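You operate a simulated robot arm through the tools that you are given. There is no shell and no other tool.

The job below is to be done with a simulated robot arm. You get a single attempt, and the scene is never put back.

## Task
Clear the blue die's holes with the pin plate and brush off its dust.
Fine: work in the holed block; both tools back. Set down upright: pin plate, stiff brush. What is to be rubbed or washed off counts as gone when no trace of it is left.

It is judged by the outcome, as a careful person would: the job done as asked, and still so three seconds after it is handed in. It fails if anything else is knocked over, pushed out of place, dropped, spilled or broken.

## Robot
A 6-joint arm with a two-finger parallel gripper, fixed in place. Base frame: the origin is at the foot of the arm, x ahead of it, y to its left, z up; the work surface is at about z = 0.84. Readings come in m, rad, newtons and seconds.
With the tool pointing down near the work surface it reaches from about 0.36 to 0.88 m from the base axis. Its first joint turns from -2.007 to 2.007 rad. Payload 3.43 kg.
The TCP is the grasp point between the finger pads, 0.034 m short of the fingertips. In the tool frame z runs along the fingers and y along their closing line. Largest opening 0.128 m; finger width 0.024, thickness 0.012; the body of the gripper, 0.048 by 0.13 m, starts 0.096 m behind the TCP.
Orientation is that of the tool frame in the base frame, as a unit quaternion [x, y, z, w]. With the fingers straight down and closing along the base's y, the tool's x points along the base's -x, its y along +y and its z along -z.

## Interface
- The arm moves only by the tool servo_tool. Its arguments are lists of equal length, an entry for each row: "xyz": the shift along the tool's x, y, z in m, a list of three; "dr": the turn, a rotation vector about the tool's x, y, z in rad, a list of three; "grip": the finger opening in m, from 0 to 0.128. In form: {"xyz": [[tx, ty, tz], ...], "dr": [[rx, ry, rz], ...], "grip": [grip, ...]}. A call has 1 to 20 rows; each row is the pose to reach, as a shift and turn from the pose commanded when the call began, along the tool's axes at that moment. A row lasts 0.2 s, in which the tool goes at most 0.05 m and 0.15 rad; a call with a longer step from one row to the next is refused whole, and so is a gripper value outside its range. Where a pose cannot be reached the arm comes as near as it can. A force on the tool above 40 N (or 10 N above the force at the start of the call, whichever is more), or a blocked arm, ends the call early, and 0.2 s more pass. The fingers move at their own pace (about 0.108 m/s each) and stop on an object; they squeeze with about 21 N. The grip force told is the motor's: it shows also when the fingers shut on nothing. Time passes only in rows, and 0.2 s behind the last, so rows that repeat a pose let the fingers close. It gives the time, the measured TCP pose, the force on the tool (base axes), the opening and the grip force at its end, in the units of the frame above (readings bear some noise), with the torque about the TCP (base axes, N m) and any sound that the robot's microphone picked up.
- Cameras (640 x 400 px; columns grow to the right, rows downward): "scene" is fixed at [0.3993, -0.5006, 1.6122]; the picture's right is [0.99, -0.13, 0.00], its down [-0.07, -0.52, -0.85] and it looks along [0.11, 0.84, -0.52] (base axes); focal length 370 px, centre (320, 200). "wrist" rides on the gripper at [0.076, -0.011, -0.16] in the tool frame; the picture's right is [0.15, 0.99, 0.00], its down [-0.88, 0.13, -0.46] and it looks along [-0.45, 0.07, 0.89] (tool axes); focal length 234 px, centre (320, 200). There is no depth. A picture from a camera that has moved, and an enlarged one, comes with that camera's place and axes in the base frame and with its lens.
- snapshot(camera): a new picture of that camera. It takes no simulated time.
- lift_body(by): slides the trunk up (or, below 0, down) by that many m; the arm rides with it, the base frame stays. It gives what a move gives, with no picture.
- inspect(camera, box): a new picture of the part [left, top, right, bottom] of that camera's present view, enlarged. It takes no simulated time.
- close_job(): hands the job in; it is judged then, once.

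Places have to be worked out from the pictures, the camera data and where the tool is seen. Open the gripper and draw the arm clear of the work before you hand the job in, unless the task says otherwise.

The tools are called after "Request:" as a command line: name --argument value ..., lists and objects as JSON in quotes. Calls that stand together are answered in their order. servo_tool: Moves the arm, as the interface text tells. Its arguments: {"type":"object","properties":{"xyz":{"type":"array"},"dr":{"type":"array"},"grip":{"type":"array"}},"required":["xyz","dr","grip"]} The other tools are called the same way: lift_body (by) slides the trunk up or down; snapshot (camera) takes a picture; inspect (camera, box) takes an enlarged picture of a part of a camera's view; close_job () hands the job in.

At the start:

```text
clock: 0.0
tcp_pos: [0.4567, 0.3374, 1.1643]
tcp_rot: [0.0, 1.0, 0.0, 0.0]
ft_force: [-0.1, -0.3, -0.4]
torque: [0.03, 0.03, 0.01]
gripper_width: 0.128
finger_force: 0.0
trunk travel left (down, up): [-0.65, 0.14]
```

scene: 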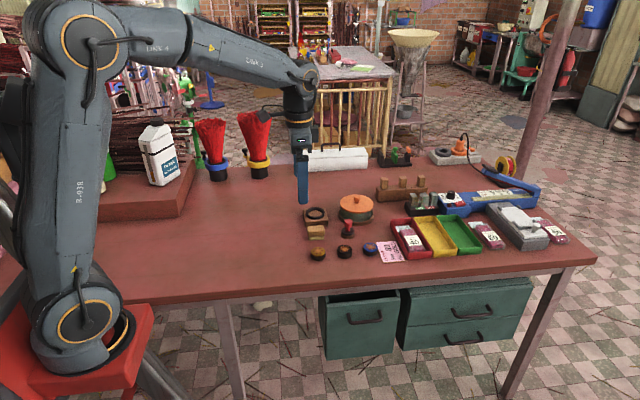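
wrist: 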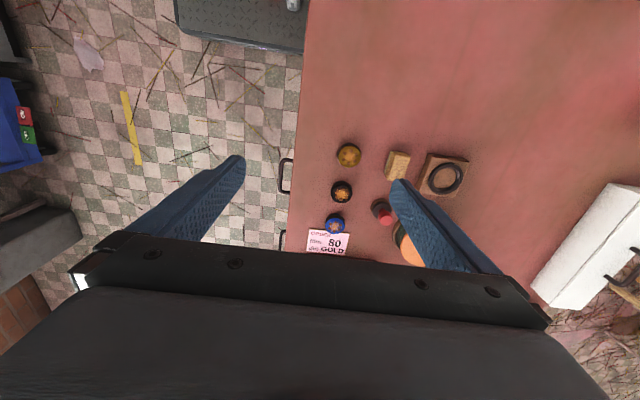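

I'll begin by looking closely at the work area to identify the dies, pin plate, brush and holed block.

Request:
inspect --camera "scene" --box '[290, 170, 410, 270]'

Request:
inspect --camera "scene" --box '[370, 140, 580, 270]'

Request:
inspect --camera "wrist" --box '[290, 130, 490, 260]'

```text
4.00 times, centred on (350, 220) of scene
camera zoom: at [0.3993, -0.5006, 1.6122], right [0.99, -0.13, 0.0], down [-0.07, -0.52, -0.85], along [0.11, 0.84, -0.52], focal length 1479 px, centre (200, 120)
```

zoom: 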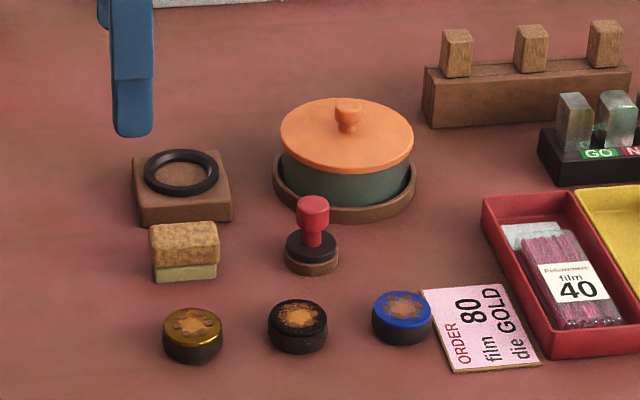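

```text
3.05 times, centred on (475, 205) of scene
camera zoom: at [0.3993, -0.5006, 1.6122], right [0.99, -0.13, 0.0], down [-0.07, -0.52, -0.85], along [0.11, 0.84, -0.52], focal length 1127 px, centre (-152, 185)
```

zoom: 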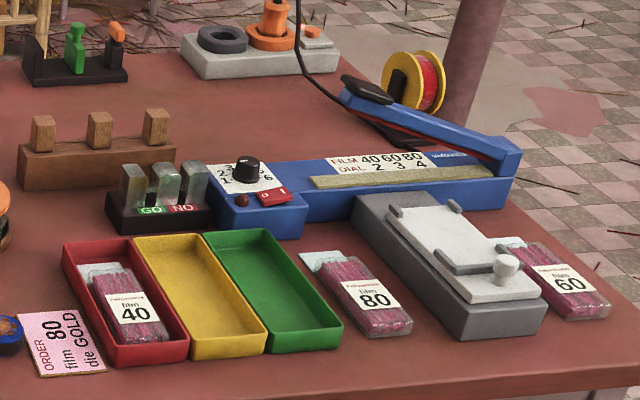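

```text
3.08 times, centred on (390, 195) of wrist
camera zoom: at [0.3812, 0.3255, 1.324], right [-0.15, 0.99, 0.0], down [0.88, 0.13, 0.46], along [0.45, 0.07, -0.89], focal length 720 px, centre (105, 215)
```

zoom: 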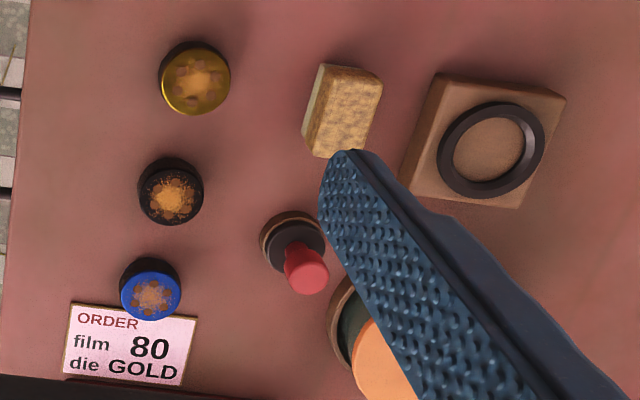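

The table holds three dies (gold, black, blue at about (0.68, 0.40)), the red‑knobbed pin plate at about (0.62, 0.49), a small brush block at about (0.52, 0.51) and the ringed wooden block at about (0.53, 0.60). I'll move the wrist camera closer for a better look.

Request:
servo_tool --xyz '[[-0.02, 0.015, 0.03], [-0.045, 0.03, 0.06], [-0.07, 0.045, 0.09], [-0.09, 0.055, 0.115], [-0.09, 0.055, 0.115]]' --dr '[[0, 0, 0], [0, 0, 0], [0, 0, 0], [0, 0, 0], [0, 0, 0]]' --grip '[0.128, 0.128, 0.128, 0.128, 0.128]'

Request:
snapshot --camera "wrist"

```text
clock: 1.2
tcp_pos: [0.5484, 0.3926, 1.0502]
tcp_rot: [0.0, 1.0, -0.001, 0.001]
ft_force: [-0.1, 0.1, -0.1]
torque: [0.01, 0.0, 0.02]
gripper_width: 0.1279
finger_force: 0.1
trunk travel left (down, up): [-0.65, 0.14]
```

```text
taken
camera wrist: at [0.4714, 0.3819, 1.2091], right [-0.15, 0.99, 0.0], down [0.88, 0.13, 0.46], along [0.45, 0.07, -0.89], focal length 234 px, centre (320, 200)
```

wrist: 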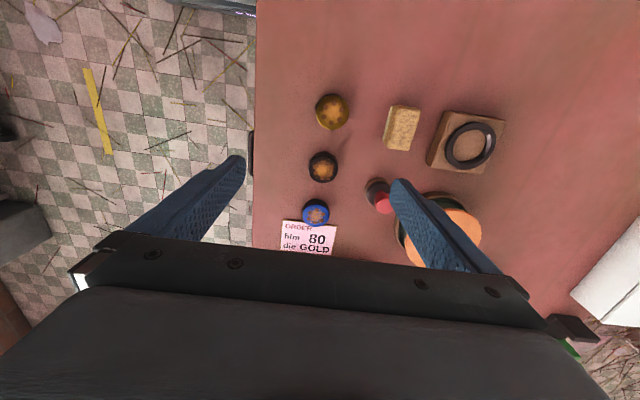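

The picture is clear of obstructions for the dies; I'll enlarge the objects in this view.

Request:
inspect --camera "wrist" --box '[290, 85, 390, 235]'

Request:
inspect --camera "wrist" --box '[350, 95, 510, 215]'

Request:
inspect --camera "scene" --box '[300, 200, 385, 263]'

Request:
inspect --camera "wrist" --box '[295, 190, 340, 230]'

```text
2.67 times, centred on (340, 160) of wrist
camera zoom: at [0.4714, 0.3819, 1.2091], right [-0.15, 0.99, 0.0], down [0.88, 0.13, 0.46], along [0.45, 0.07, -0.89], focal length 624 px, centre (267, 307)
```

zoom: 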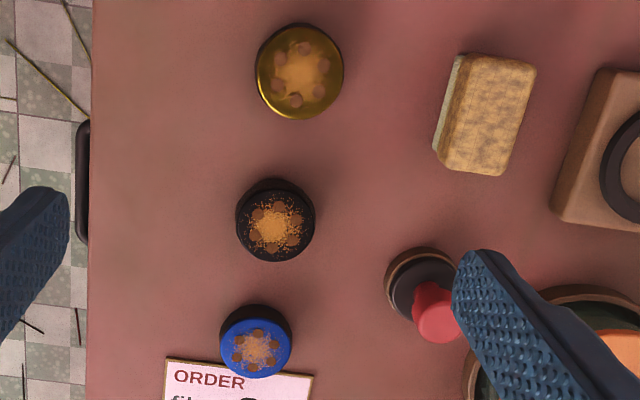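

```text
3.33 times, centred on (430, 155) of wrist
camera zoom: at [0.4714, 0.3819, 1.2091], right [-0.15, 0.99, 0.0], down [0.88, 0.13, 0.46], along [0.45, 0.07, -0.89], focal length 781 px, centre (-47, 350)
```

zoom: 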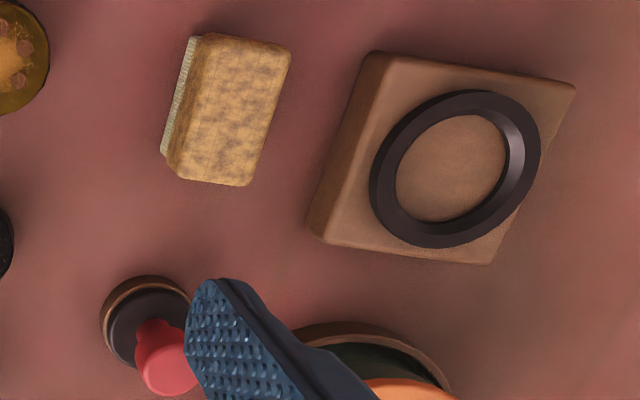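

```text
6.35 times, centred on (342, 232) of scene
camera zoom: at [0.3993, -0.5006, 1.6122], right [0.99, -0.13, 0.0], down [-0.07, -0.52, -0.85], along [0.11, 0.84, -0.52], focal length 2348 px, centre (177, -0)
```

zoom: 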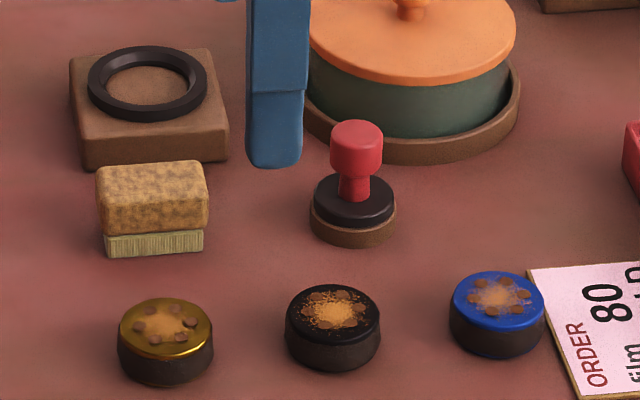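

```text
10.00 times, centred on (318, 210) of wrist
camera zoom: at [0.4714, 0.3819, 1.2091], right [-0.15, 0.99, 0.0], down [0.88, 0.13, 0.46], along [0.45, 0.07, -0.89], focal length 2342 px, centre (345, 100)
```

zoom: 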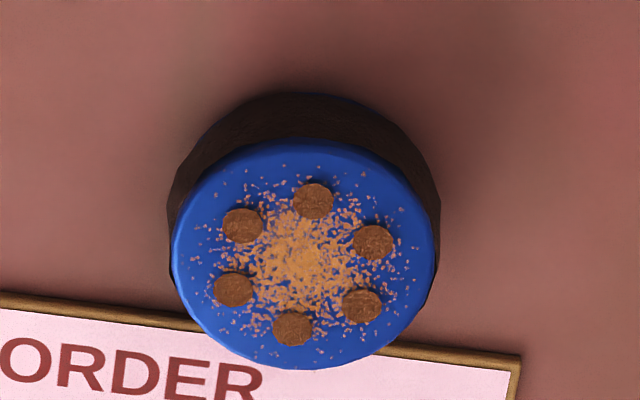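

The blue die's six clogged holes sit on a 13 mm circle with one hole along base +x, die centre about (0.679, 0.4065). Now I'll move the camera over the ringed block to see how the die seats there.

Request:
servo_tool --xyz '[[0.02, 0.034, 0], [0.04, 0.068, 0], [0.06, 0.102, 0], [0.08, 0.136, 0], [0.1, 0.17, 0], [0.1, 0.17, 0]]' --dr '[[0, 0, 0], [0, 0, 0], [0, 0, 0], [0, 0, 0], [0, 0, 0], [0, 0, 0]]' --grip '[0.128, 0.128, 0.128, 0.128, 0.128, 0.128]'

Request:
snapshot --camera "wrist"

Request:
inspect --camera "scene" --box '[296, 200, 336, 228]'

```text
clock: 2.6
tcp_pos: [0.4471, 0.5611, 1.0508]
tcp_rot: [0.0, 1.0, 0.0, 0.0]
ft_force: [0.0, -0.1, 0.1]
torque: [0.02, -0.01, -0.03]
gripper_width: 0.128
finger_force: 0.1
trunk travel left (down, up): [-0.65, 0.14]
```

```text
taken
camera wrist: at [0.3714, 0.5501, 1.2096], right [-0.15, 0.99, 0.0], down [0.88, 0.13, 0.46], along [0.45, 0.07, -0.89], focal length 234 px, centre (320, 200)
```

wrist: 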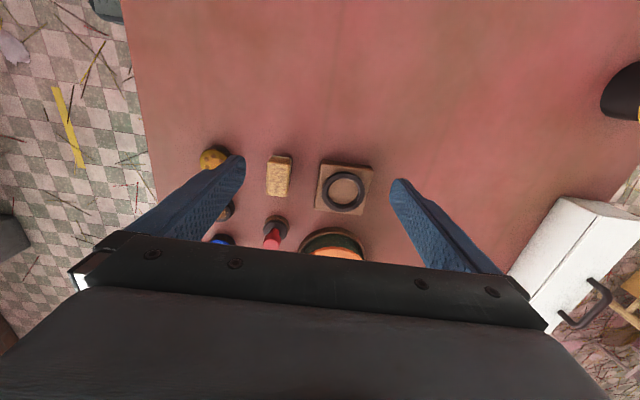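

```text
14.29 times, centred on (316, 214) of scene
camera zoom: at [0.3993, -0.5006, 1.6122], right [0.99, -0.13, 0.0], down [-0.07, -0.52, -0.85], along [0.11, 0.84, -0.52], focal length 5283 px, centre (377, 0)
```

zoom: 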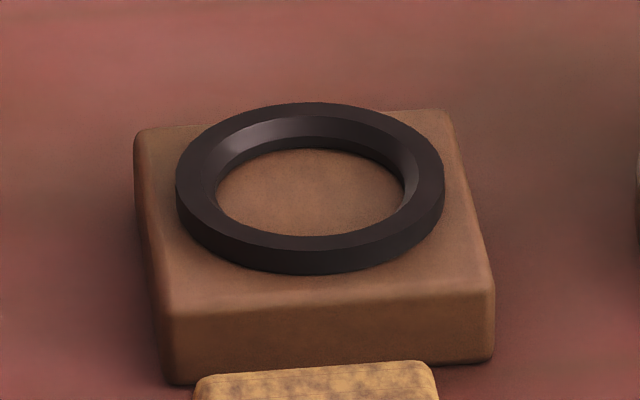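

The ring on the block has a chamfered inner mouth, so it's a seat for a die. I'll enlarge the wrist view to locate block, brush and pin plate precisely.

Request:
inspect --camera "wrist" --box '[300, 150, 396, 220]'

Request:
inspect --camera "wrist" --box '[250, 145, 314, 205]'

Request:
inspect --camera "wrist" --box '[250, 205, 314, 255]'

Request:
inspect --camera "scene" --box '[300, 218, 364, 258]'

```text
5.71 times, centred on (348, 185) of wrist
camera zoom: at [0.3714, 0.5501, 1.2096], right [-0.15, 0.99, 0.0], down [0.88, 0.13, 0.46], along [0.45, 0.07, -0.89], focal length 1338 px, centre (160, 286)
```

zoom: 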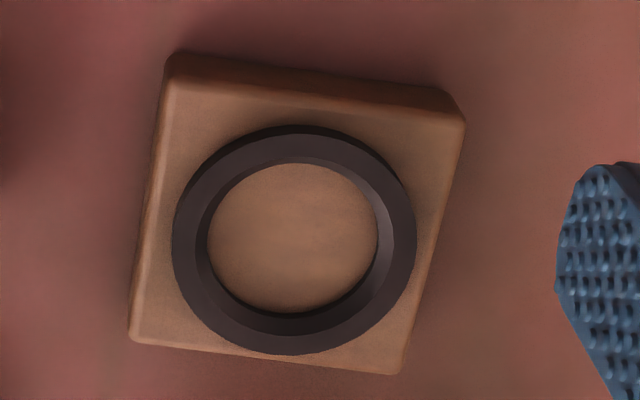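

```text
6.67 times, centred on (282, 175) of wrist
camera zoom: at [0.3714, 0.5501, 1.2096], right [-0.15, 0.99, 0.0], down [0.88, 0.13, 0.46], along [0.45, 0.07, -0.89], focal length 1561 px, centre (573, 367)
```

zoom: 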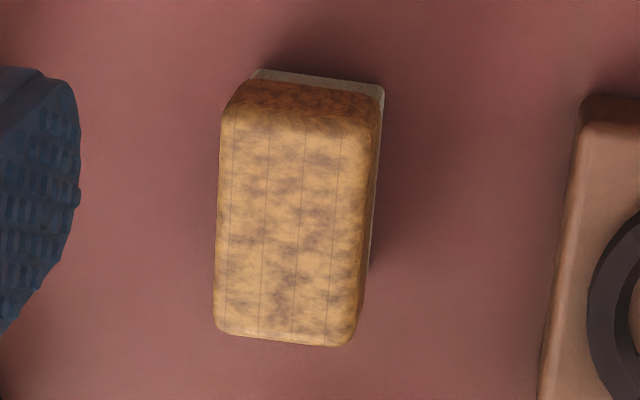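

```text
8.00 times, centred on (282, 230) of wrist
camera zoom: at [0.3714, 0.5501, 1.2096], right [-0.15, 0.99, 0.0], down [0.88, 0.13, 0.46], along [0.45, 0.07, -0.89], focal length 1873 px, centre (624, -40)
```

zoom: 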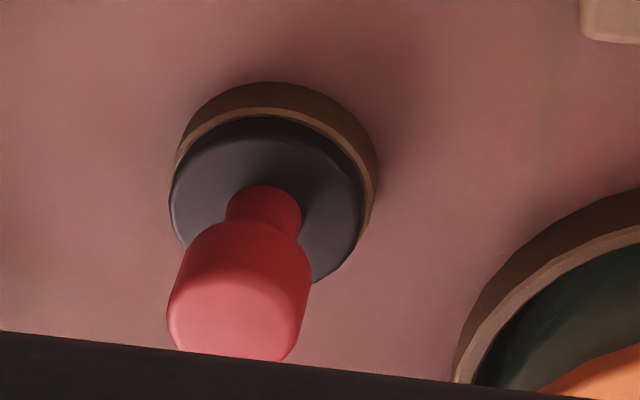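

```text
10.00 times, centred on (332, 238) of scene
camera zoom: at [0.3993, -0.5006, 1.6122], right [0.99, -0.13, 0.0], down [-0.07, -0.52, -0.85], along [0.11, 0.84, -0.52], focal length 3698 px, centre (200, -180)
```

zoom: 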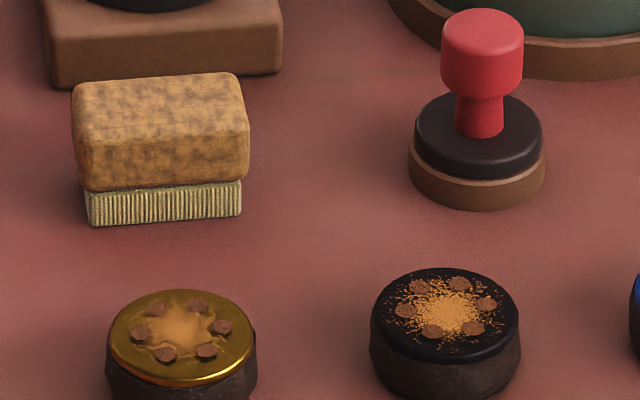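

The block's ring centre works out at about (0.525, 0.612) with its top near z 0.869; dies stand about 21 mm tall. I'll move above the blue die with the gripper partly open and check alignment.

Request:
servo_tool --xyz '[[-0.034, -0.022, 0], [-0.068, -0.044, 0], [-0.102, -0.066, 0], [-0.136, -0.088, 0.01], [-0.17, -0.11, 0.02], [-0.204, -0.132, 0.03], [-0.2343, -0.1544, 0.05], [-0.2343, -0.1544, 0.05]]' --dr '[[0, 0, 0], [0, 0, 0], [0, 0, 0], [0, 0, 0], [0, 0, 0], [0, 0, 0], [0, 0, 0], [0, 0, 0]]' --grip '[0.128, 0.12, 0.11, 0.1, 0.09, 0.09, 0.09, 0.09]'

Request:
snapshot --camera "wrist"

Request:
inspect --camera "wrist" --box '[270, 110, 370, 190]'

```text
clock: 4.4
tcp_pos: [0.683, 0.4068, 0.9991]
tcp_rot: [0.001, 1.0, 0.001, 0.001]
ft_force: [-0.3, -0.1, -0.1]
torque: [0.03, 0.01, -0.02]
gripper_width: 0.0898
finger_force: 0.0
trunk travel left (down, up): [-0.65, 0.14]
```

```text
taken
camera wrist: at [0.6075, 0.3962, 1.1586], right [-0.15, 0.99, 0.0], down [0.88, 0.13, 0.46], along [0.45, 0.07, -0.89], focal length 234 px, centre (320, 200)
```

wrist: 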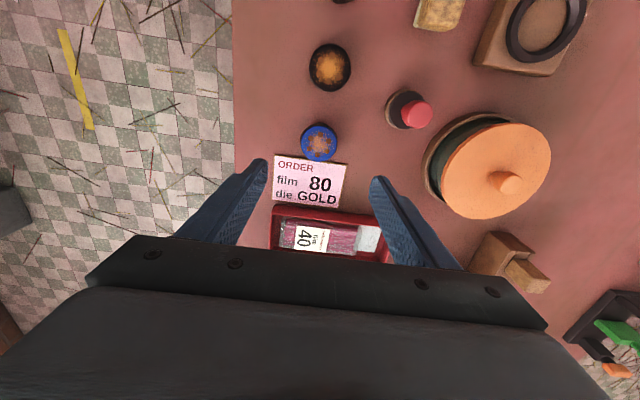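

```text
5.00 times, centred on (320, 150) of wrist
camera zoom: at [0.6075, 0.3962, 1.1586], right [-0.15, 0.99, 0.0], down [0.88, 0.13, 0.46], along [0.45, 0.07, -0.89], focal length 1171 px, centre (320, 450)
```

zoom: 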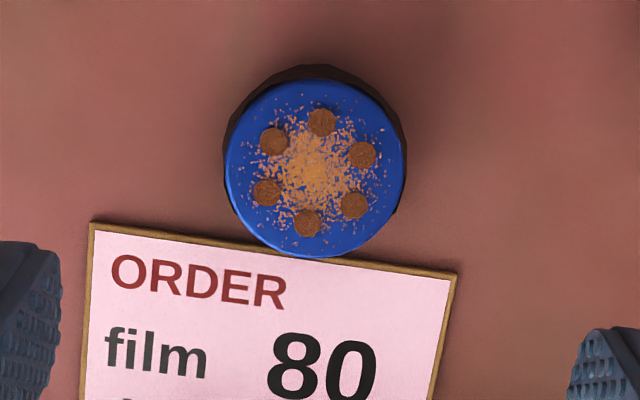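

Die centre now measures (0.681, 0.406), agreeing with the earlier estimate, and the TCP is about 2 mm ahead of it. I'll correct and descend so the fingertips straddle only the die's upper half.

Request:
servo_tool --xyz '[[0.002, -0.001, 0.03], [0.002, -0.001, 0.06], [0.002, -0.001, 0.085], [0.002, -0.001, 0.1], [0.002, -0.001, 0.1]]' --dr '[[0, 0, 0], [0, 0, 0], [0, 0, 0], [0, 0, 0], [0, 0, 0]]' --grip '[0.08, 0.08, 0.08, 0.08, 0.08]'

Request:
snapshot --camera "wrist"

Request:
inspect --camera "scene" --box '[330, 180, 430, 270]'

```text
clock: 5.6
tcp_pos: [0.6797, 0.4073, 0.8997]
tcp_rot: [0.001, 1.0, 0.0, 0.0]
ft_force: [-0.7, -0.6, -0.3]
torque: [0.01, 0.0, 0.0]
gripper_width: 0.0803
finger_force: 0.0
trunk travel left (down, up): [-0.65, 0.14]
```

```text
taken
camera wrist: at [0.6042, 0.396, 1.059], right [-0.15, 0.99, 0.0], down [0.88, 0.13, 0.46], along [0.45, 0.07, -0.89], focal length 234 px, centre (320, 200)
```

wrist: 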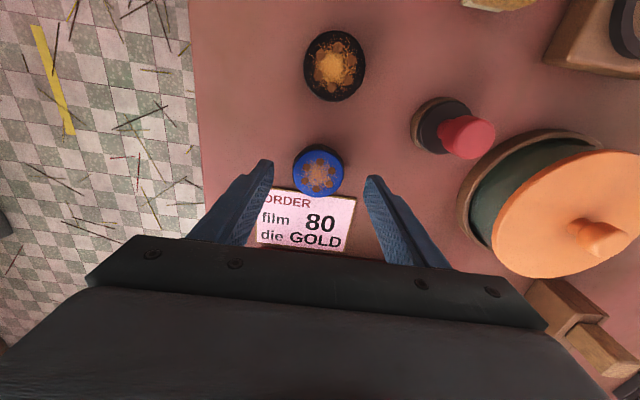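

```text
4.44 times, centred on (380, 225) of scene
camera zoom: at [0.3993, -0.5006, 1.6122], right [0.99, -0.13, 0.0], down [-0.07, -0.52, -0.85], along [0.11, 0.84, -0.52], focal length 1644 px, centre (53, 89)
```

zoom: 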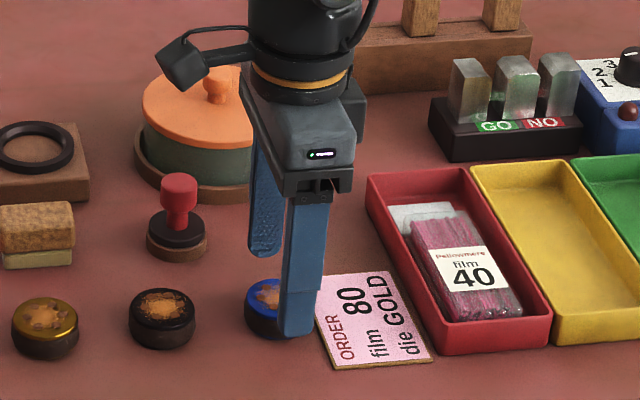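

The descent is clean; before closing I want to verify fore‑aft alignment between fingers and die.

Request:
inspect --camera "wrist" --box '[230, 130, 410, 240]'

Request:
inspect --camera "scene" --box '[375, 225, 415, 260]'

```text
3.56 times, centred on (320, 185) of wrist
camera zoom: at [0.6042, 0.396, 1.059], right [-0.15, 0.99, 0.0], down [0.88, 0.13, 0.46], along [0.45, 0.07, -0.89], focal length 833 px, centre (320, 253)
```

zoom: 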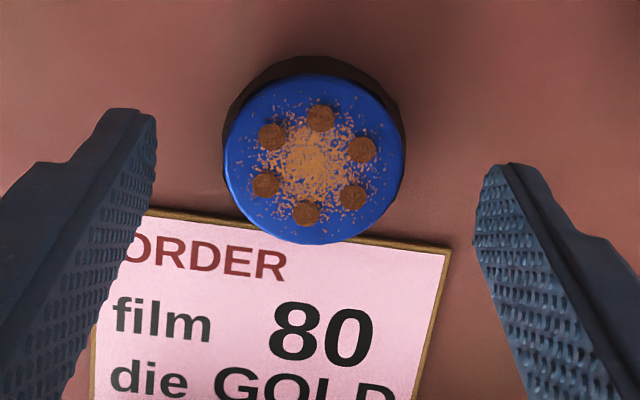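

```text
11.43 times, centred on (395, 242) of scene
camera zoom: at [0.3993, -0.5006, 1.6122], right [0.99, -0.13, 0.0], down [-0.07, -0.52, -0.85], along [0.11, 0.84, -0.52], focal length 4226 px, centre (-537, -286)
```

zoom: 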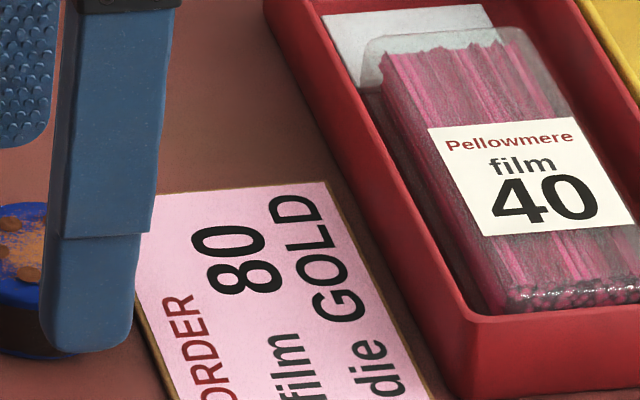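

The wrist view confirms the die is at (0.681, 0.406) midway between the fingers. I'll lower 13 mm so the fingertips take the top ~10 mm of the die, then close.

Request:
servo_tool --xyz '[[0, -0.0005, 0.007], [0, -0.0005, 0.013], [0, -0.0005, 0.013], [0, -0.0005, 0.013], [0, -0.0005, 0.013], [0, -0.0005, 0.013]]' --dr '[[0, 0, 0], [0, 0, 0], [0, 0, 0], [0, 0, 0], [0, 0, 0], [0, 0, 0]]' --grip '[0.08, 0.07, 0.06, 0.052, 0.04, 0.03]'

Request:
snapshot --camera "wrist"

Request:
inspect --camera "scene" --box '[330, 200, 410, 265]'

```text
clock: 7.0
tcp_pos: [0.6803, 0.4048, 0.8852]
tcp_rot: [0.0, 1.0, -0.001, -0.001]
ft_force: [-0.4, -0.4, 0.3]
torque: [-0.01, -0.04, 0.01]
gripper_width: 0.0445
finger_force: 20.9
trunk travel left (down, up): [-0.65, 0.14]
```

```text
taken
camera wrist: at [0.6037, 0.3952, 1.0458], right [-0.15, 0.99, 0.0], down [0.88, 0.13, 0.46], along [0.45, 0.07, -0.89], focal length 234 px, centre (320, 200)
```

wrist: 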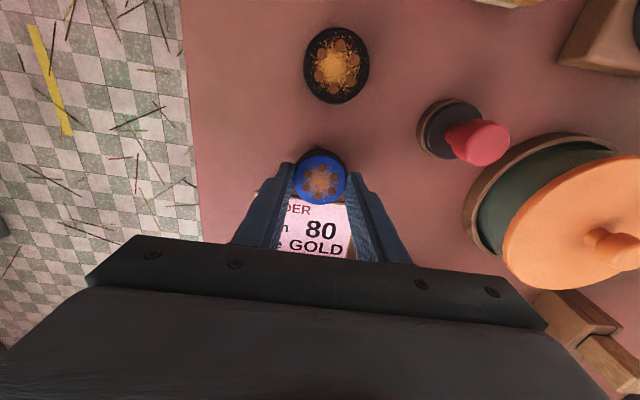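

```text
6.15 times, centred on (370, 232) of scene
camera zoom: at [0.3993, -0.5006, 1.6122], right [0.99, -0.13, 0.0], down [-0.07, -0.52, -0.85], along [0.11, 0.84, -0.52], focal length 2276 px, centre (12, 0)
```

zoom: 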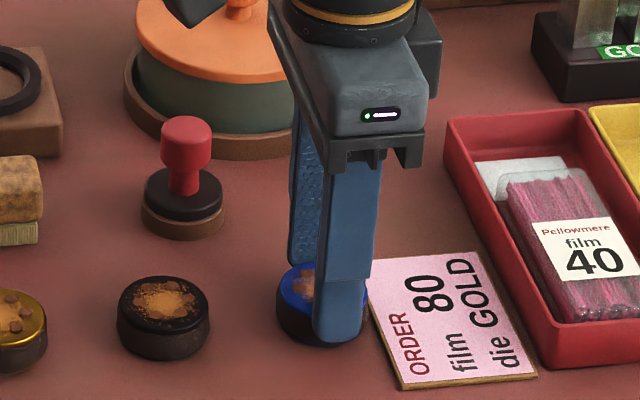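

The gripper stopped on the die at 44.5 mm with full grip force. A close wrist look before lifting.

Request:
inspect --camera "wrist" --box '[260, 140, 380, 215]'

```text
5.33 times, centred on (320, 178) of wrist
camera zoom: at [0.6037, 0.3952, 1.0458], right [-0.15, 0.99, 0.0], down [0.88, 0.13, 0.46], along [0.45, 0.07, -0.89], focal length 1249 px, centre (320, 320)
```

zoom: 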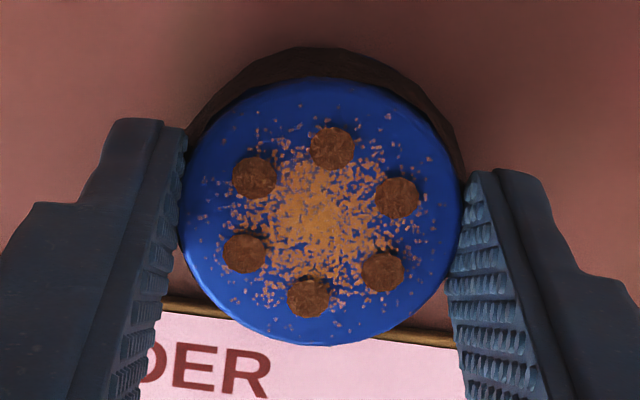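

Grip is centred and solid. I'll lift straight up and carry the die part way toward the block, stopping to re-measure the ring.

Request:
servo_tool --xyz '[[0, 0, -0.02], [0, 0, -0.05], [0, 0, -0.085], [0, 0, -0.12], [0.03, 0.03, -0.12], [0.06, 0.06, -0.12], [0.09, 0.09, -0.12], [0.12, 0.12, -0.12], [0.12, 0.12, -0.12]]' --dr '[[0, 0, 0], [0, 0, 0], [0, 0, 0], [0, 0, 0], [0, 0, 0], [0, 0, 0], [0, 0, 0], [0, 0, 0], [0, 0, 0]]' --grip '[0.03, 0.03, 0.03, 0.03, 0.03, 0.03, 0.03, 0.03, 0.03]'

Request:
snapshot --camera "wrist"

Request:
snapshot --camera "scene"

```text
clock: 9.0
tcp_pos: [0.5603, 0.5255, 1.0063]
tcp_rot: [-0.001, 1.0, 0.0, 0.0]
ft_force: [-0.1, -0.3, -1.7]
torque: [-0.01, 0.03, -0.01]
gripper_width: 0.0447
finger_force: 20.9
trunk travel left (down, up): [-0.65, 0.14]
```

```text
taken
camera wrist: at [0.4832, 0.5149, 1.1658], right [-0.15, 0.99, 0.0], down [0.88, 0.13, 0.46], along [0.45, 0.07, -0.89], focal length 234 px, centre (320, 200)
```

wrist: 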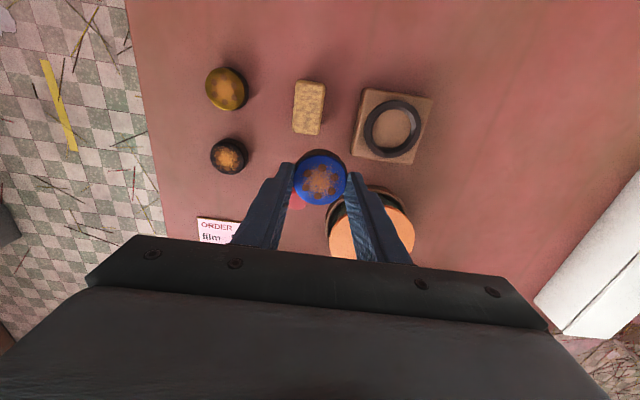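

```text
taken
```

scene: 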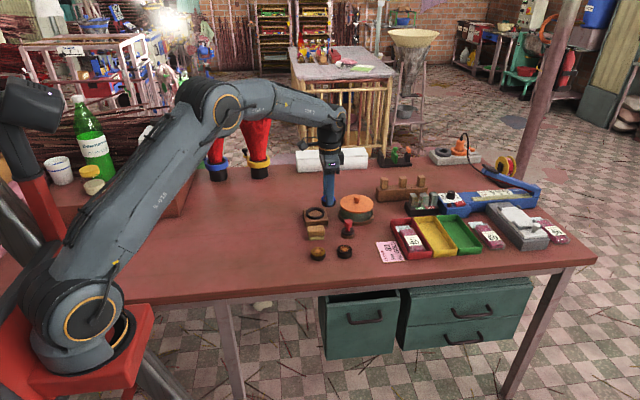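

The die is held securely. I'll zoom on the ring and on the held die to compute their exact relative offset.

Request:
inspect --camera "wrist" --box '[340, 75, 450, 170]'

Request:
inspect --camera "wrist" --box '[270, 140, 370, 215]'

Request:
inspect --camera "scene" --box '[295, 170, 365, 240]'

```text
4.21 times, centred on (395, 122) of wrist
camera zoom: at [0.4832, 0.5149, 1.1658], right [-0.15, 0.99, 0.0], down [0.88, 0.13, 0.46], along [0.45, 0.07, -0.89], focal length 986 px, centre (4, 526)
```

zoom: 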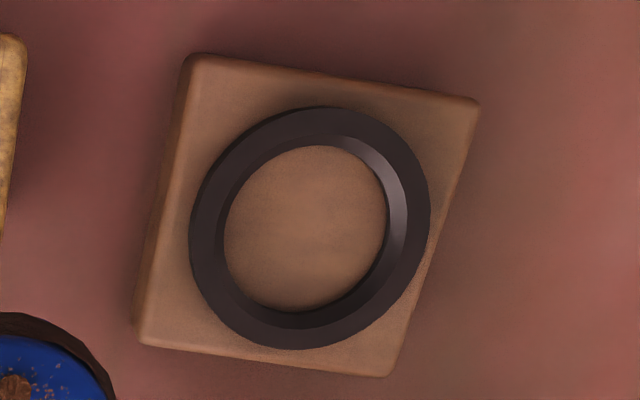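

```text
5.33 times, centred on (320, 178) of wrist
camera zoom: at [0.4832, 0.5149, 1.1658], right [-0.15, 0.99, 0.0], down [0.88, 0.13, 0.46], along [0.45, 0.07, -0.89], focal length 1249 px, centre (320, 320)
```

zoom: 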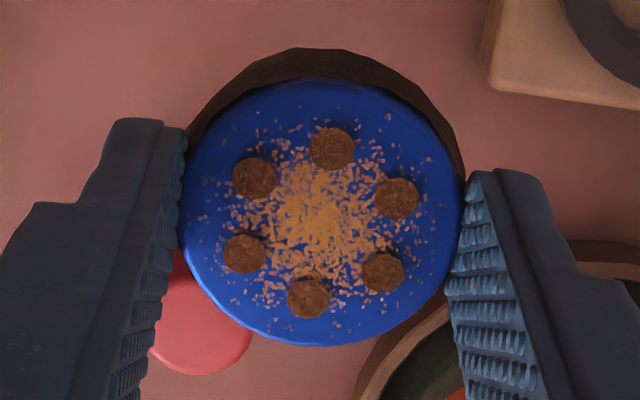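

```text
5.71 times, centred on (330, 205) of scene
camera zoom: at [0.3993, -0.5006, 1.6122], right [0.99, -0.13, 0.0], down [-0.07, -0.52, -0.85], along [0.11, 0.84, -0.52], focal length 2113 px, centre (263, 171)
```

zoom: 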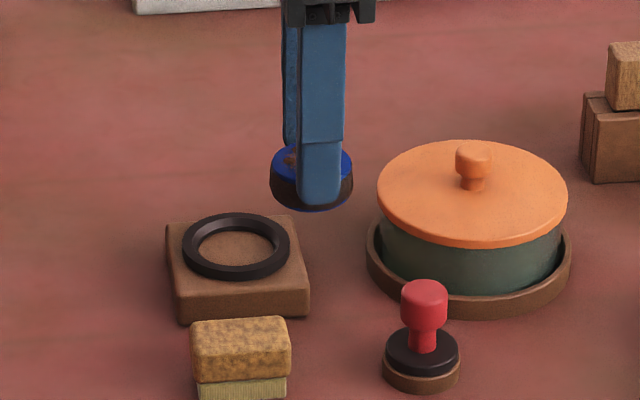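

Ring centre re-measures at (0.5243, 0.612), top z ≈ 0.870, consistent with before; the held die needs to shift by (-0.036, +0.0856). I'll move over it, then lower to just above the ring.

Request:
servo_tool --xyz '[[0.012, 0.0285, 0], [0.024, 0.057, 0], [0.036, 0.0856, 0], [0.036, 0.0856, 0.03], [0.036, 0.0856, 0.06], [0.036, 0.0856, 0.08], [0.036, 0.0856, 0.08]]' --dr '[[0, 0, 0], [0, 0, 0], [0, 0, 0], [0, 0, 0], [0, 0, 0], [0, 0, 0], [0, 0, 0]]' --grip '[0.03, 0.03, 0.03, 0.03, 0.03, 0.03, 0.03]'

Request:
snapshot --camera "wrist"

Request:
inspect --camera "wrist" --box '[250, 130, 390, 225]'

Request:
inspect --camera "scene" --box '[290, 180, 350, 240]'

```text
clock: 10.6
tcp_pos: [0.5231, 0.6122, 0.9263]
tcp_rot: [0.0, 1.0, 0.0, 0.0]
ft_force: [-0.6, 0.6, -2.3]
torque: [-0.01, 0.03, 0.0]
gripper_width: 0.0446
finger_force: 20.9
trunk travel left (down, up): [-0.65, 0.14]
```

```text
taken
camera wrist: at [0.4471, 0.6016, 1.0859], right [-0.15, 0.99, 0.0], down [0.88, 0.13, 0.46], along [0.45, 0.07, -0.89], focal length 234 px, centre (320, 200)
```

wrist: 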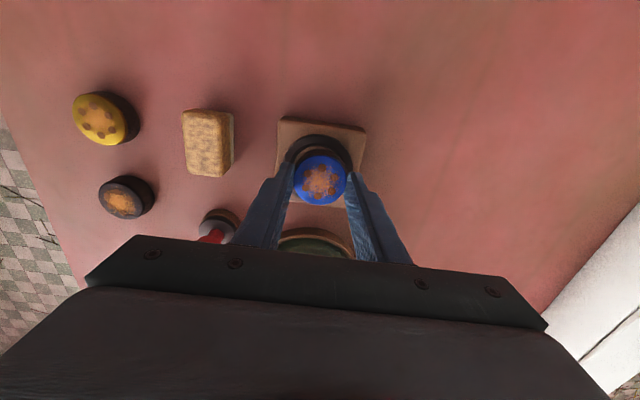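

```text
4.21 times, centred on (320, 178) of wrist
camera zoom: at [0.4471, 0.6016, 1.0859], right [-0.15, 0.99, 0.0], down [0.88, 0.13, 0.46], along [0.45, 0.07, -0.89], focal length 986 px, centre (320, 295)
```

zoom: 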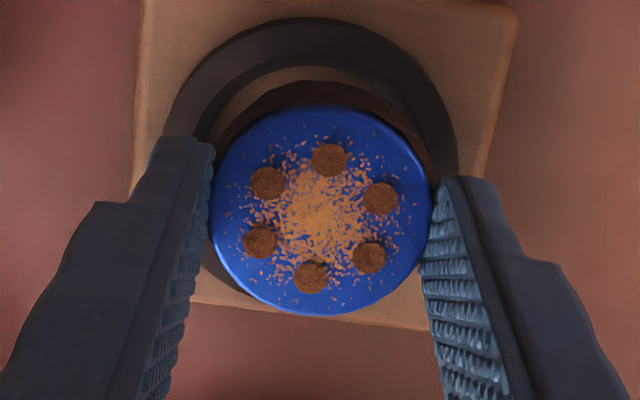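

```text
6.67 times, centred on (320, 210) of scene
camera zoom: at [0.3993, -0.5006, 1.6122], right [0.99, -0.13, 0.0], down [-0.07, -0.52, -0.85], along [0.11, 0.84, -0.52], focal length 2465 px, centre (320, 133)
```

zoom: 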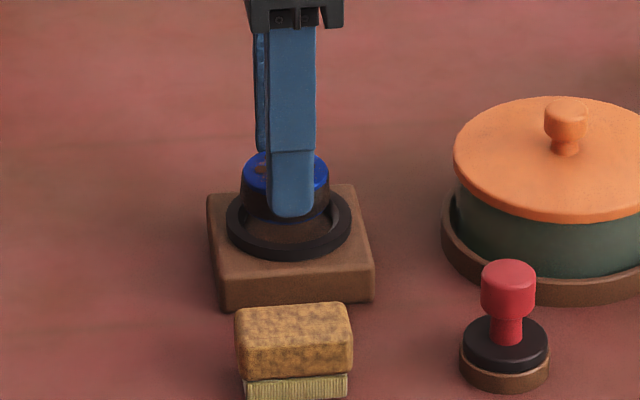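

Camera-based check puts the die about 1 mm too far in +y; I'll correct that and lower gently into the ring.

Request:
servo_tool --xyz '[[0, -0.001, 0.004], [0, -0.001, 0.008], [0, -0.001, 0.011], [0, -0.001, 0.013], [0, -0.001, 0.013]]' --dr '[[0, 0, 0], [0, 0, 0], [0, 0, 0], [0, 0, 0], [0, 0, 0]]' --grip '[0.03, 0.03, 0.03, 0.03, 0.03]'

Request:
inspect --camera "wrist" --box '[250, 130, 390, 225]'

Request:
inspect --camera "scene" --box '[295, 190, 345, 240]'

```text
clock: 11.8
tcp_pos: [0.5236, 0.6103, 0.9135]
tcp_rot: [0.0, 1.0, 0.001, 0.0]
ft_force: [0.4, 0.4, -2.3]
torque: [0.01, 0.02, 0.01]
gripper_width: 0.0444
finger_force: 21.0
trunk travel left (down, up): [-0.65, 0.14]
```

```text
4.21 times, centred on (320, 178) of wrist
camera zoom: at [0.4477, 0.5996, 1.0726], right [-0.15, 0.99, 0.0], down [0.88, 0.13, 0.46], along [0.45, 0.07, -0.89], focal length 986 px, centre (320, 295)
```

zoom: 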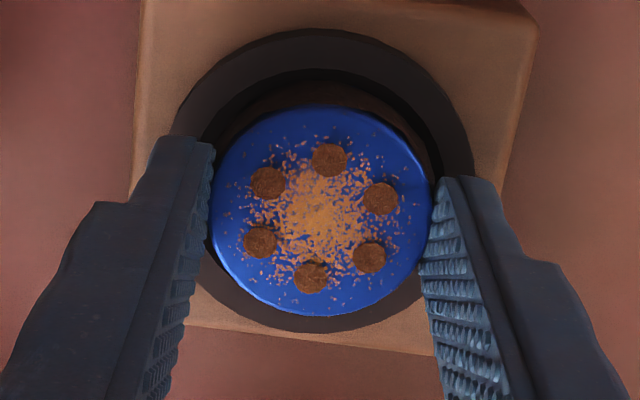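

```text
8.00 times, centred on (320, 215) of scene
camera zoom: at [0.3993, -0.5006, 1.6122], right [0.99, -0.13, 0.0], down [-0.07, -0.52, -0.85], along [0.11, 0.84, -0.52], focal length 2958 px, centre (320, 80)
```

zoom: 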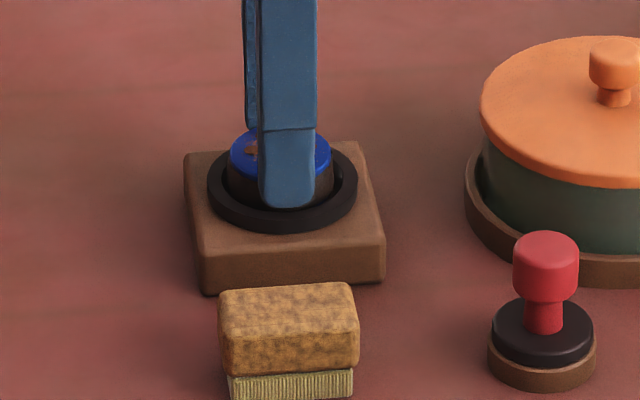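

No contact yet (force just the die's weight). The die looks ~1 mm too far +x of the ring centre; I'll nudge and lower in small steps.

Request:
servo_tool --xyz '[[0.001, -0.0005, 0.0], [0.001, -0.0005, 0.002], [0.001, -0.0005, 0.003], [0.001, -0.0005, 0.003]]' --dr '[[0, 0, 0], [0, 0, 0], [0, 0, 0], [0, 0, 0]]' --grip '[0.03, 0.03, 0.03, 0.03]'

Request:
inspect --camera "wrist" --box '[250, 130, 390, 225]'

```text
clock: 12.8
tcp_pos: [0.5218, 0.61, 0.9123]
tcp_rot: [0.0, 1.0, 0.001, 0.002]
ft_force: [5.9, 1.4, 13.9]
torque: [0.09, -0.12, 0.0]
gripper_width: 0.0444
finger_force: 21.1
trunk travel left (down, up): [-0.65, 0.14]
```

```text
4.21 times, centred on (320, 178) of wrist
camera zoom: at [0.4464, 0.5987, 1.0714], right [-0.15, 0.99, 0.0], down [0.88, 0.13, 0.46], along [0.45, 0.07, -0.89], focal length 986 px, centre (320, 295)
```

zoom: 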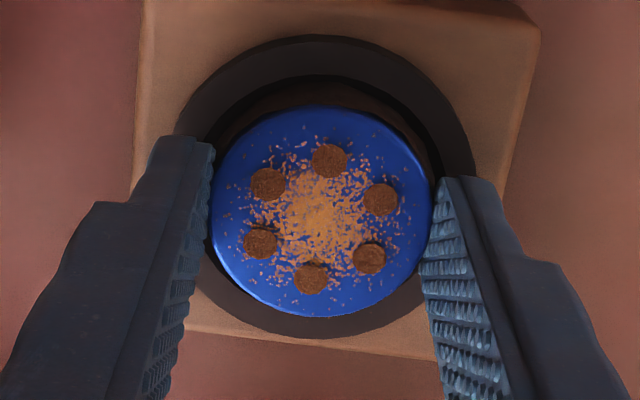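

Contact came with +5.9 N in x, so the chamfer is pushing the die toward +x; my nudge was the wrong way. I'll raise slightly, shift +x, and lower again.

Request:
servo_tool --xyz '[[0, 0, -0.002], [-0.0018, 0.0005, -0.002], [-0.0018, 0.0005, -0.001], [-0.0018, 0.0005, 0.0005], [-0.0018, 0.0005, 0.0005]]' --dr '[[0, 0, 0], [0, 0, 0], [0, 0, 0], [0, 0, 0], [0, 0, 0]]' --grip '[0.03, 0.03, 0.03, 0.03, 0.03]'

Request:
inspect --camera "wrist" --box '[250, 130, 390, 225]'

```text
clock: 14.0
tcp_pos: [0.5246, 0.6111, 0.9116]
tcp_rot: [0.0, 1.0, 0.0, 0.0]
ft_force: [-6.5, -2.6, 13.8]
torque: [-0.17, 0.19, -0.02]
gripper_width: 0.0446
finger_force: 21.4
trunk travel left (down, up): [-0.65, 0.14]
```

```text
4.21 times, centred on (320, 178) of wrist
camera zoom: at [0.4479, 0.5998, 1.0704], right [-0.15, 0.99, 0.0], down [0.88, 0.13, 0.46], along [0.45, 0.07, -0.89], focal length 986 px, centre (320, 295)
```

zoom: 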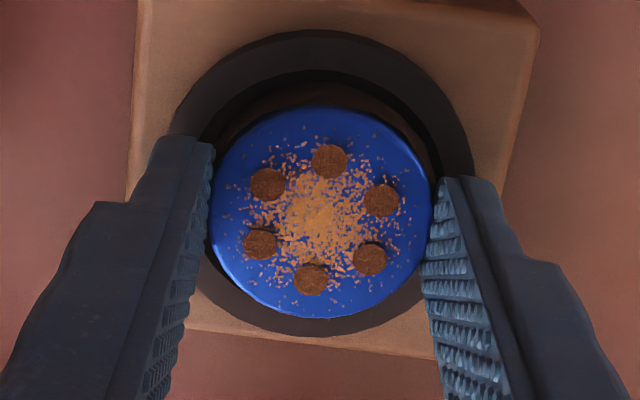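

Now the push is from the +x/+y side, so the centre lies between the two: I'll raise slightly, shift half way back and lower again.

Request:
servo_tool --xyz '[[0, 0, -0.002], [0.0008, -0.0005, -0.002], [0.0008, -0.0005, -0.0005], [0.0008, -0.0005, 0.001], [0.0008, -0.0005, 0.001]]' --dr '[[0, 0, 0], [0, 0, 0], [0, 0, 0], [0, 0, 0], [0, 0, 0]]' --grip '[0.03, 0.03, 0.03, 0.03, 0.03]'

Request:
inspect --camera "wrist" --box '[250, 130, 390, 225]'

```text
clock: 15.2
tcp_pos: [0.5245, 0.6087, 0.9104]
tcp_rot: [0.001, 1.0, 0.0, 0.0]
ft_force: [3.3, -2.2, 14.2]
torque: [-0.06, 0.01, -0.02]
gripper_width: 0.0445
finger_force: 20.9
trunk travel left (down, up): [-0.65, 0.14]
```

```text
4.21 times, centred on (320, 178) of wrist
camera zoom: at [0.4478, 0.5982, 1.0702], right [-0.15, 0.99, 0.0], down [0.88, 0.13, 0.46], along [0.45, 0.07, -0.89], focal length 986 px, centre (320, 295)
```

zoom: 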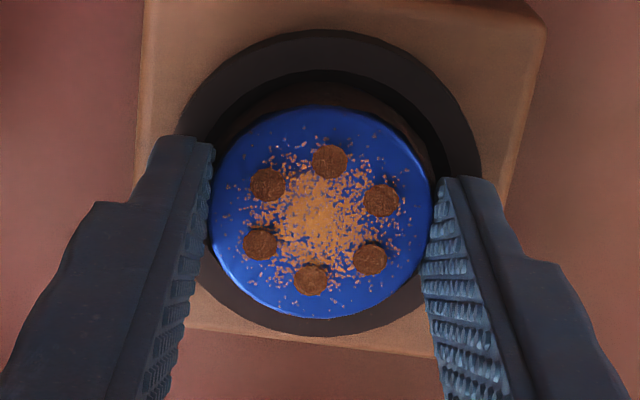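

The upward force is mostly vertical now and the height (die bottom ≈ 0.864) matches the seat level. I'll check from the scene camera before releasing.

Request:
inspect --camera "scene" --box '[300, 195, 335, 225]'

```text
13.33 times, centred on (318, 210) of scene
camera zoom: at [0.3993, -0.5006, 1.6122], right [0.99, -0.13, 0.0], down [-0.07, -0.52, -0.85], along [0.11, 0.84, -0.52], focal length 4930 px, centre (353, 67)
```

zoom: 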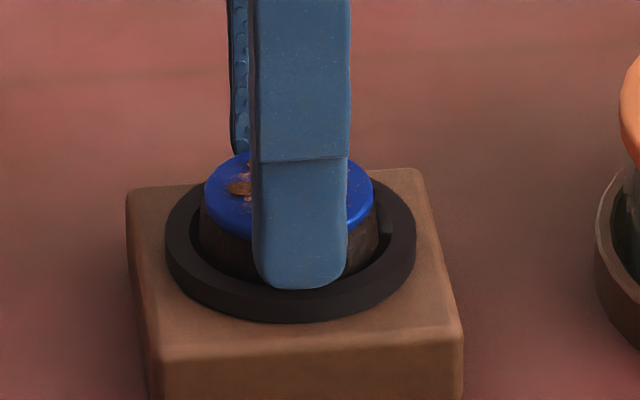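

The die sits inside the ring. I'll ease off the pressure by 1 mm and open the fingers.

Request:
servo_tool --xyz '[[0, 0, -0.001], [0, 0, -0.001], [0, 0, -0.001], [0, 0, -0.001], [0, 0, -0.03], [0, 0, -0.07], [0, 0, -0.07]]' --dr '[[0, 0, 0], [0, 0, 0], [0, 0, 0], [0, 0, 0], [0, 0, 0], [0, 0, 0], [0, 0, 0]]' --grip '[0.047, 0.055, 0.07, 0.08, 0.08, 0.08, 0.08]'

Request:
inspect --camera "wrist" --box '[250, 100, 390, 205]'

Request:
inspect --camera "scene" --box '[300, 195, 335, 225]'

```text
clock: 16.8
tcp_pos: [0.5234, 0.6104, 0.977]
tcp_rot: [0.0, 1.0, -0.001, 0.0]
ft_force: [0.3, -0.1, 0.5]
torque: [-0.04, -0.01, -0.01]
gripper_width: 0.08
finger_force: 0.1
trunk travel left (down, up): [-0.65, 0.14]
```

```text
3.81 times, centred on (320, 152) of wrist
camera zoom: at [0.4478, 0.5998, 1.1372], right [-0.15, 0.99, 0.0], down [0.88, 0.13, 0.46], along [0.45, 0.07, -0.89], focal length 892 px, centre (320, 381)
```

zoom: 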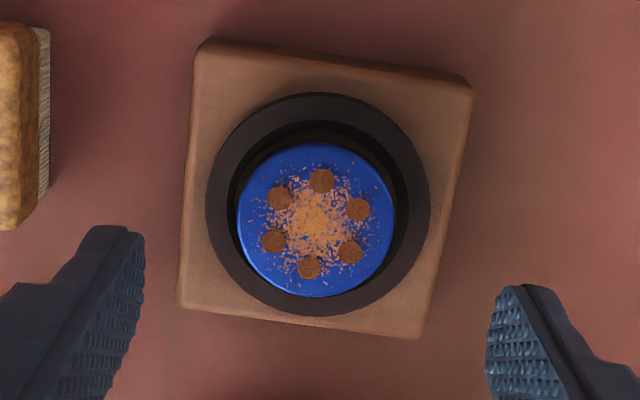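

```text
13.33 times, centred on (318, 210) of scene
camera zoom: at [0.3993, -0.5006, 1.6122], right [0.99, -0.13, 0.0], down [-0.07, -0.52, -0.85], along [0.11, 0.84, -0.52], focal length 4930 px, centre (353, 67)
```

zoom: 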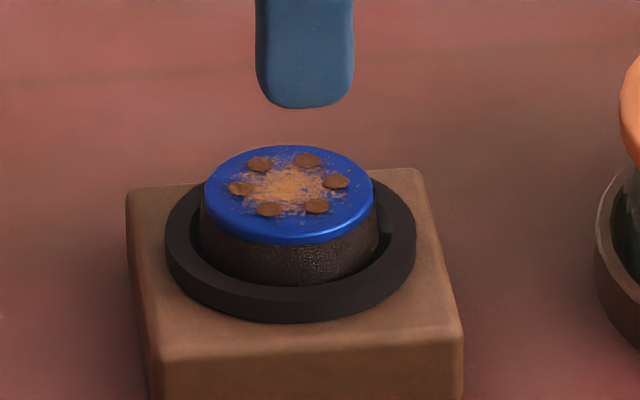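

The die is seated level inside the ring. Next is the pin plate: I'll move above it for a precise look.

Request:
servo_tool --xyz '[[0, 0, -0.03], [-0.025, -0.035, -0.04], [-0.05, -0.07, -0.04], [-0.08, -0.105, -0.04], [-0.08, -0.105, -0.04]]' --dr '[[0, 0, 0], [0, 0, 0], [0, 0, 0], [0, 0, 0], [0, 0, 0]]' --grip '[0.09, 0.1, 0.11, 0.11, 0.11]'

Request:
snapshot --camera "wrist"

Request:
inspect --camera "wrist" --box '[270, 110, 390, 200]'

```text
clock: 18.0
tcp_pos: [0.603, 0.5022, 1.0174]
tcp_rot: [0.0, 1.0, 0.0, 0.0]
ft_force: [0.2, 0.3, -0.2]
torque: [0.0, -0.04, -0.05]
gripper_width: 0.1102
finger_force: 0.0
trunk travel left (down, up): [-0.65, 0.14]
```

```text
taken
camera wrist: at [0.5274, 0.492, 1.177], right [-0.15, 0.99, 0.0], down [0.88, 0.13, 0.46], along [0.45, 0.07, -0.89], focal length 234 px, centre (320, 200)
```

wrist: 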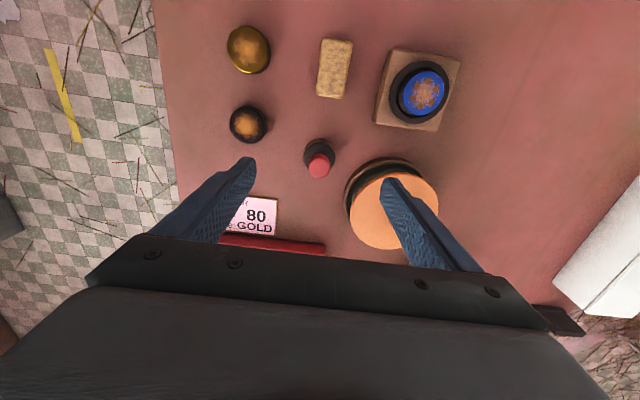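

```text
4.44 times, centred on (330, 155) of wrist
camera zoom: at [0.5274, 0.492, 1.177], right [-0.15, 0.99, 0.0], down [0.88, 0.13, 0.46], along [0.45, 0.07, -0.89], focal length 1041 px, centre (276, 400)
```

zoom: 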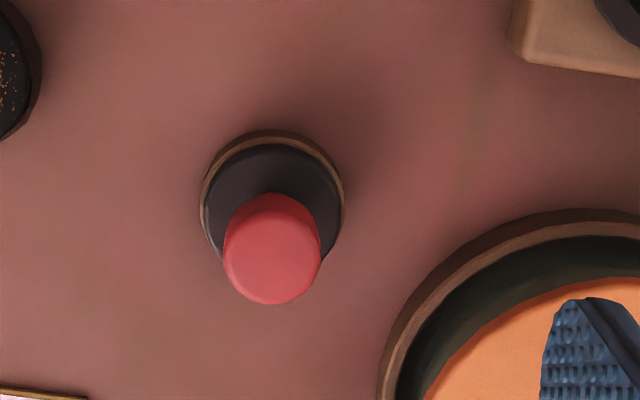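

The knob centre triangulates to about (0.6255, 0.5057), knob top ≈ 0.897, disc top ≈ 0.857. I'll centre above it and descend to just above the knob to check.

Request:
servo_tool --xyz '[[-0.0221, 0.0027, 0.01], [-0.0221, 0.0027, 0.03], [-0.0221, 0.0027, 0.05], [-0.0221, 0.0027, 0.067], [-0.0221, 0.0027, 0.067]]' --dr '[[0, 0, 0], [0, 0, 0], [0, 0, 0], [0, 0, 0], [0, 0, 0]]' --grip '[0.09, 0.08, 0.07, 0.06, 0.06]'

Request:
inspect --camera "wrist" --box '[230, 110, 410, 240]'

Request:
inspect --camera "scene" --box '[325, 195, 375, 245]'

```text
clock: 19.2
tcp_pos: [0.6255, 0.5063, 0.9511]
tcp_rot: [0.0, 1.0, 0.001, 0.001]
ft_force: [-0.8, -0.5, -1.2]
torque: [-0.02, -0.01, 0.02]
gripper_width: 0.0598
finger_force: 0.0
trunk travel left (down, up): [-0.65, 0.14]
```

```text
3.08 times, centred on (320, 175) of wrist
camera zoom: at [0.5495, 0.4949, 1.111], right [-0.15, 0.99, 0.0], down [0.88, 0.13, 0.46], along [0.45, 0.07, -0.89], focal length 720 px, centre (320, 277)
```

zoom: 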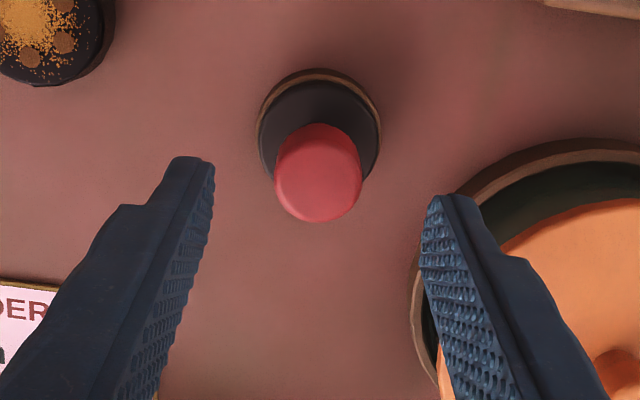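

```text
8.00 times, centred on (350, 220) of scene
camera zoom: at [0.3993, -0.5006, 1.6122], right [0.99, -0.13, 0.0], down [-0.07, -0.52, -0.85], along [0.11, 0.84, -0.52], focal length 2958 px, centre (80, 40)
```

zoom: 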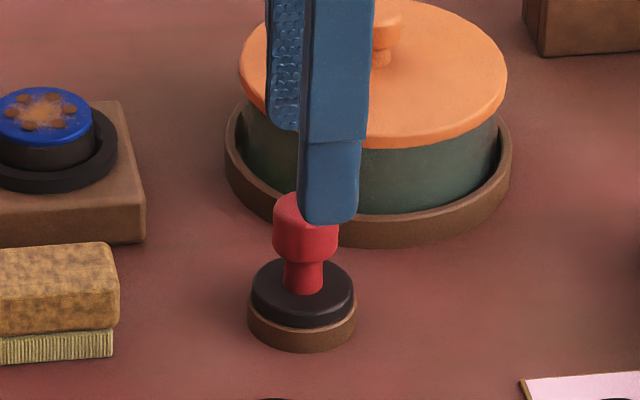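

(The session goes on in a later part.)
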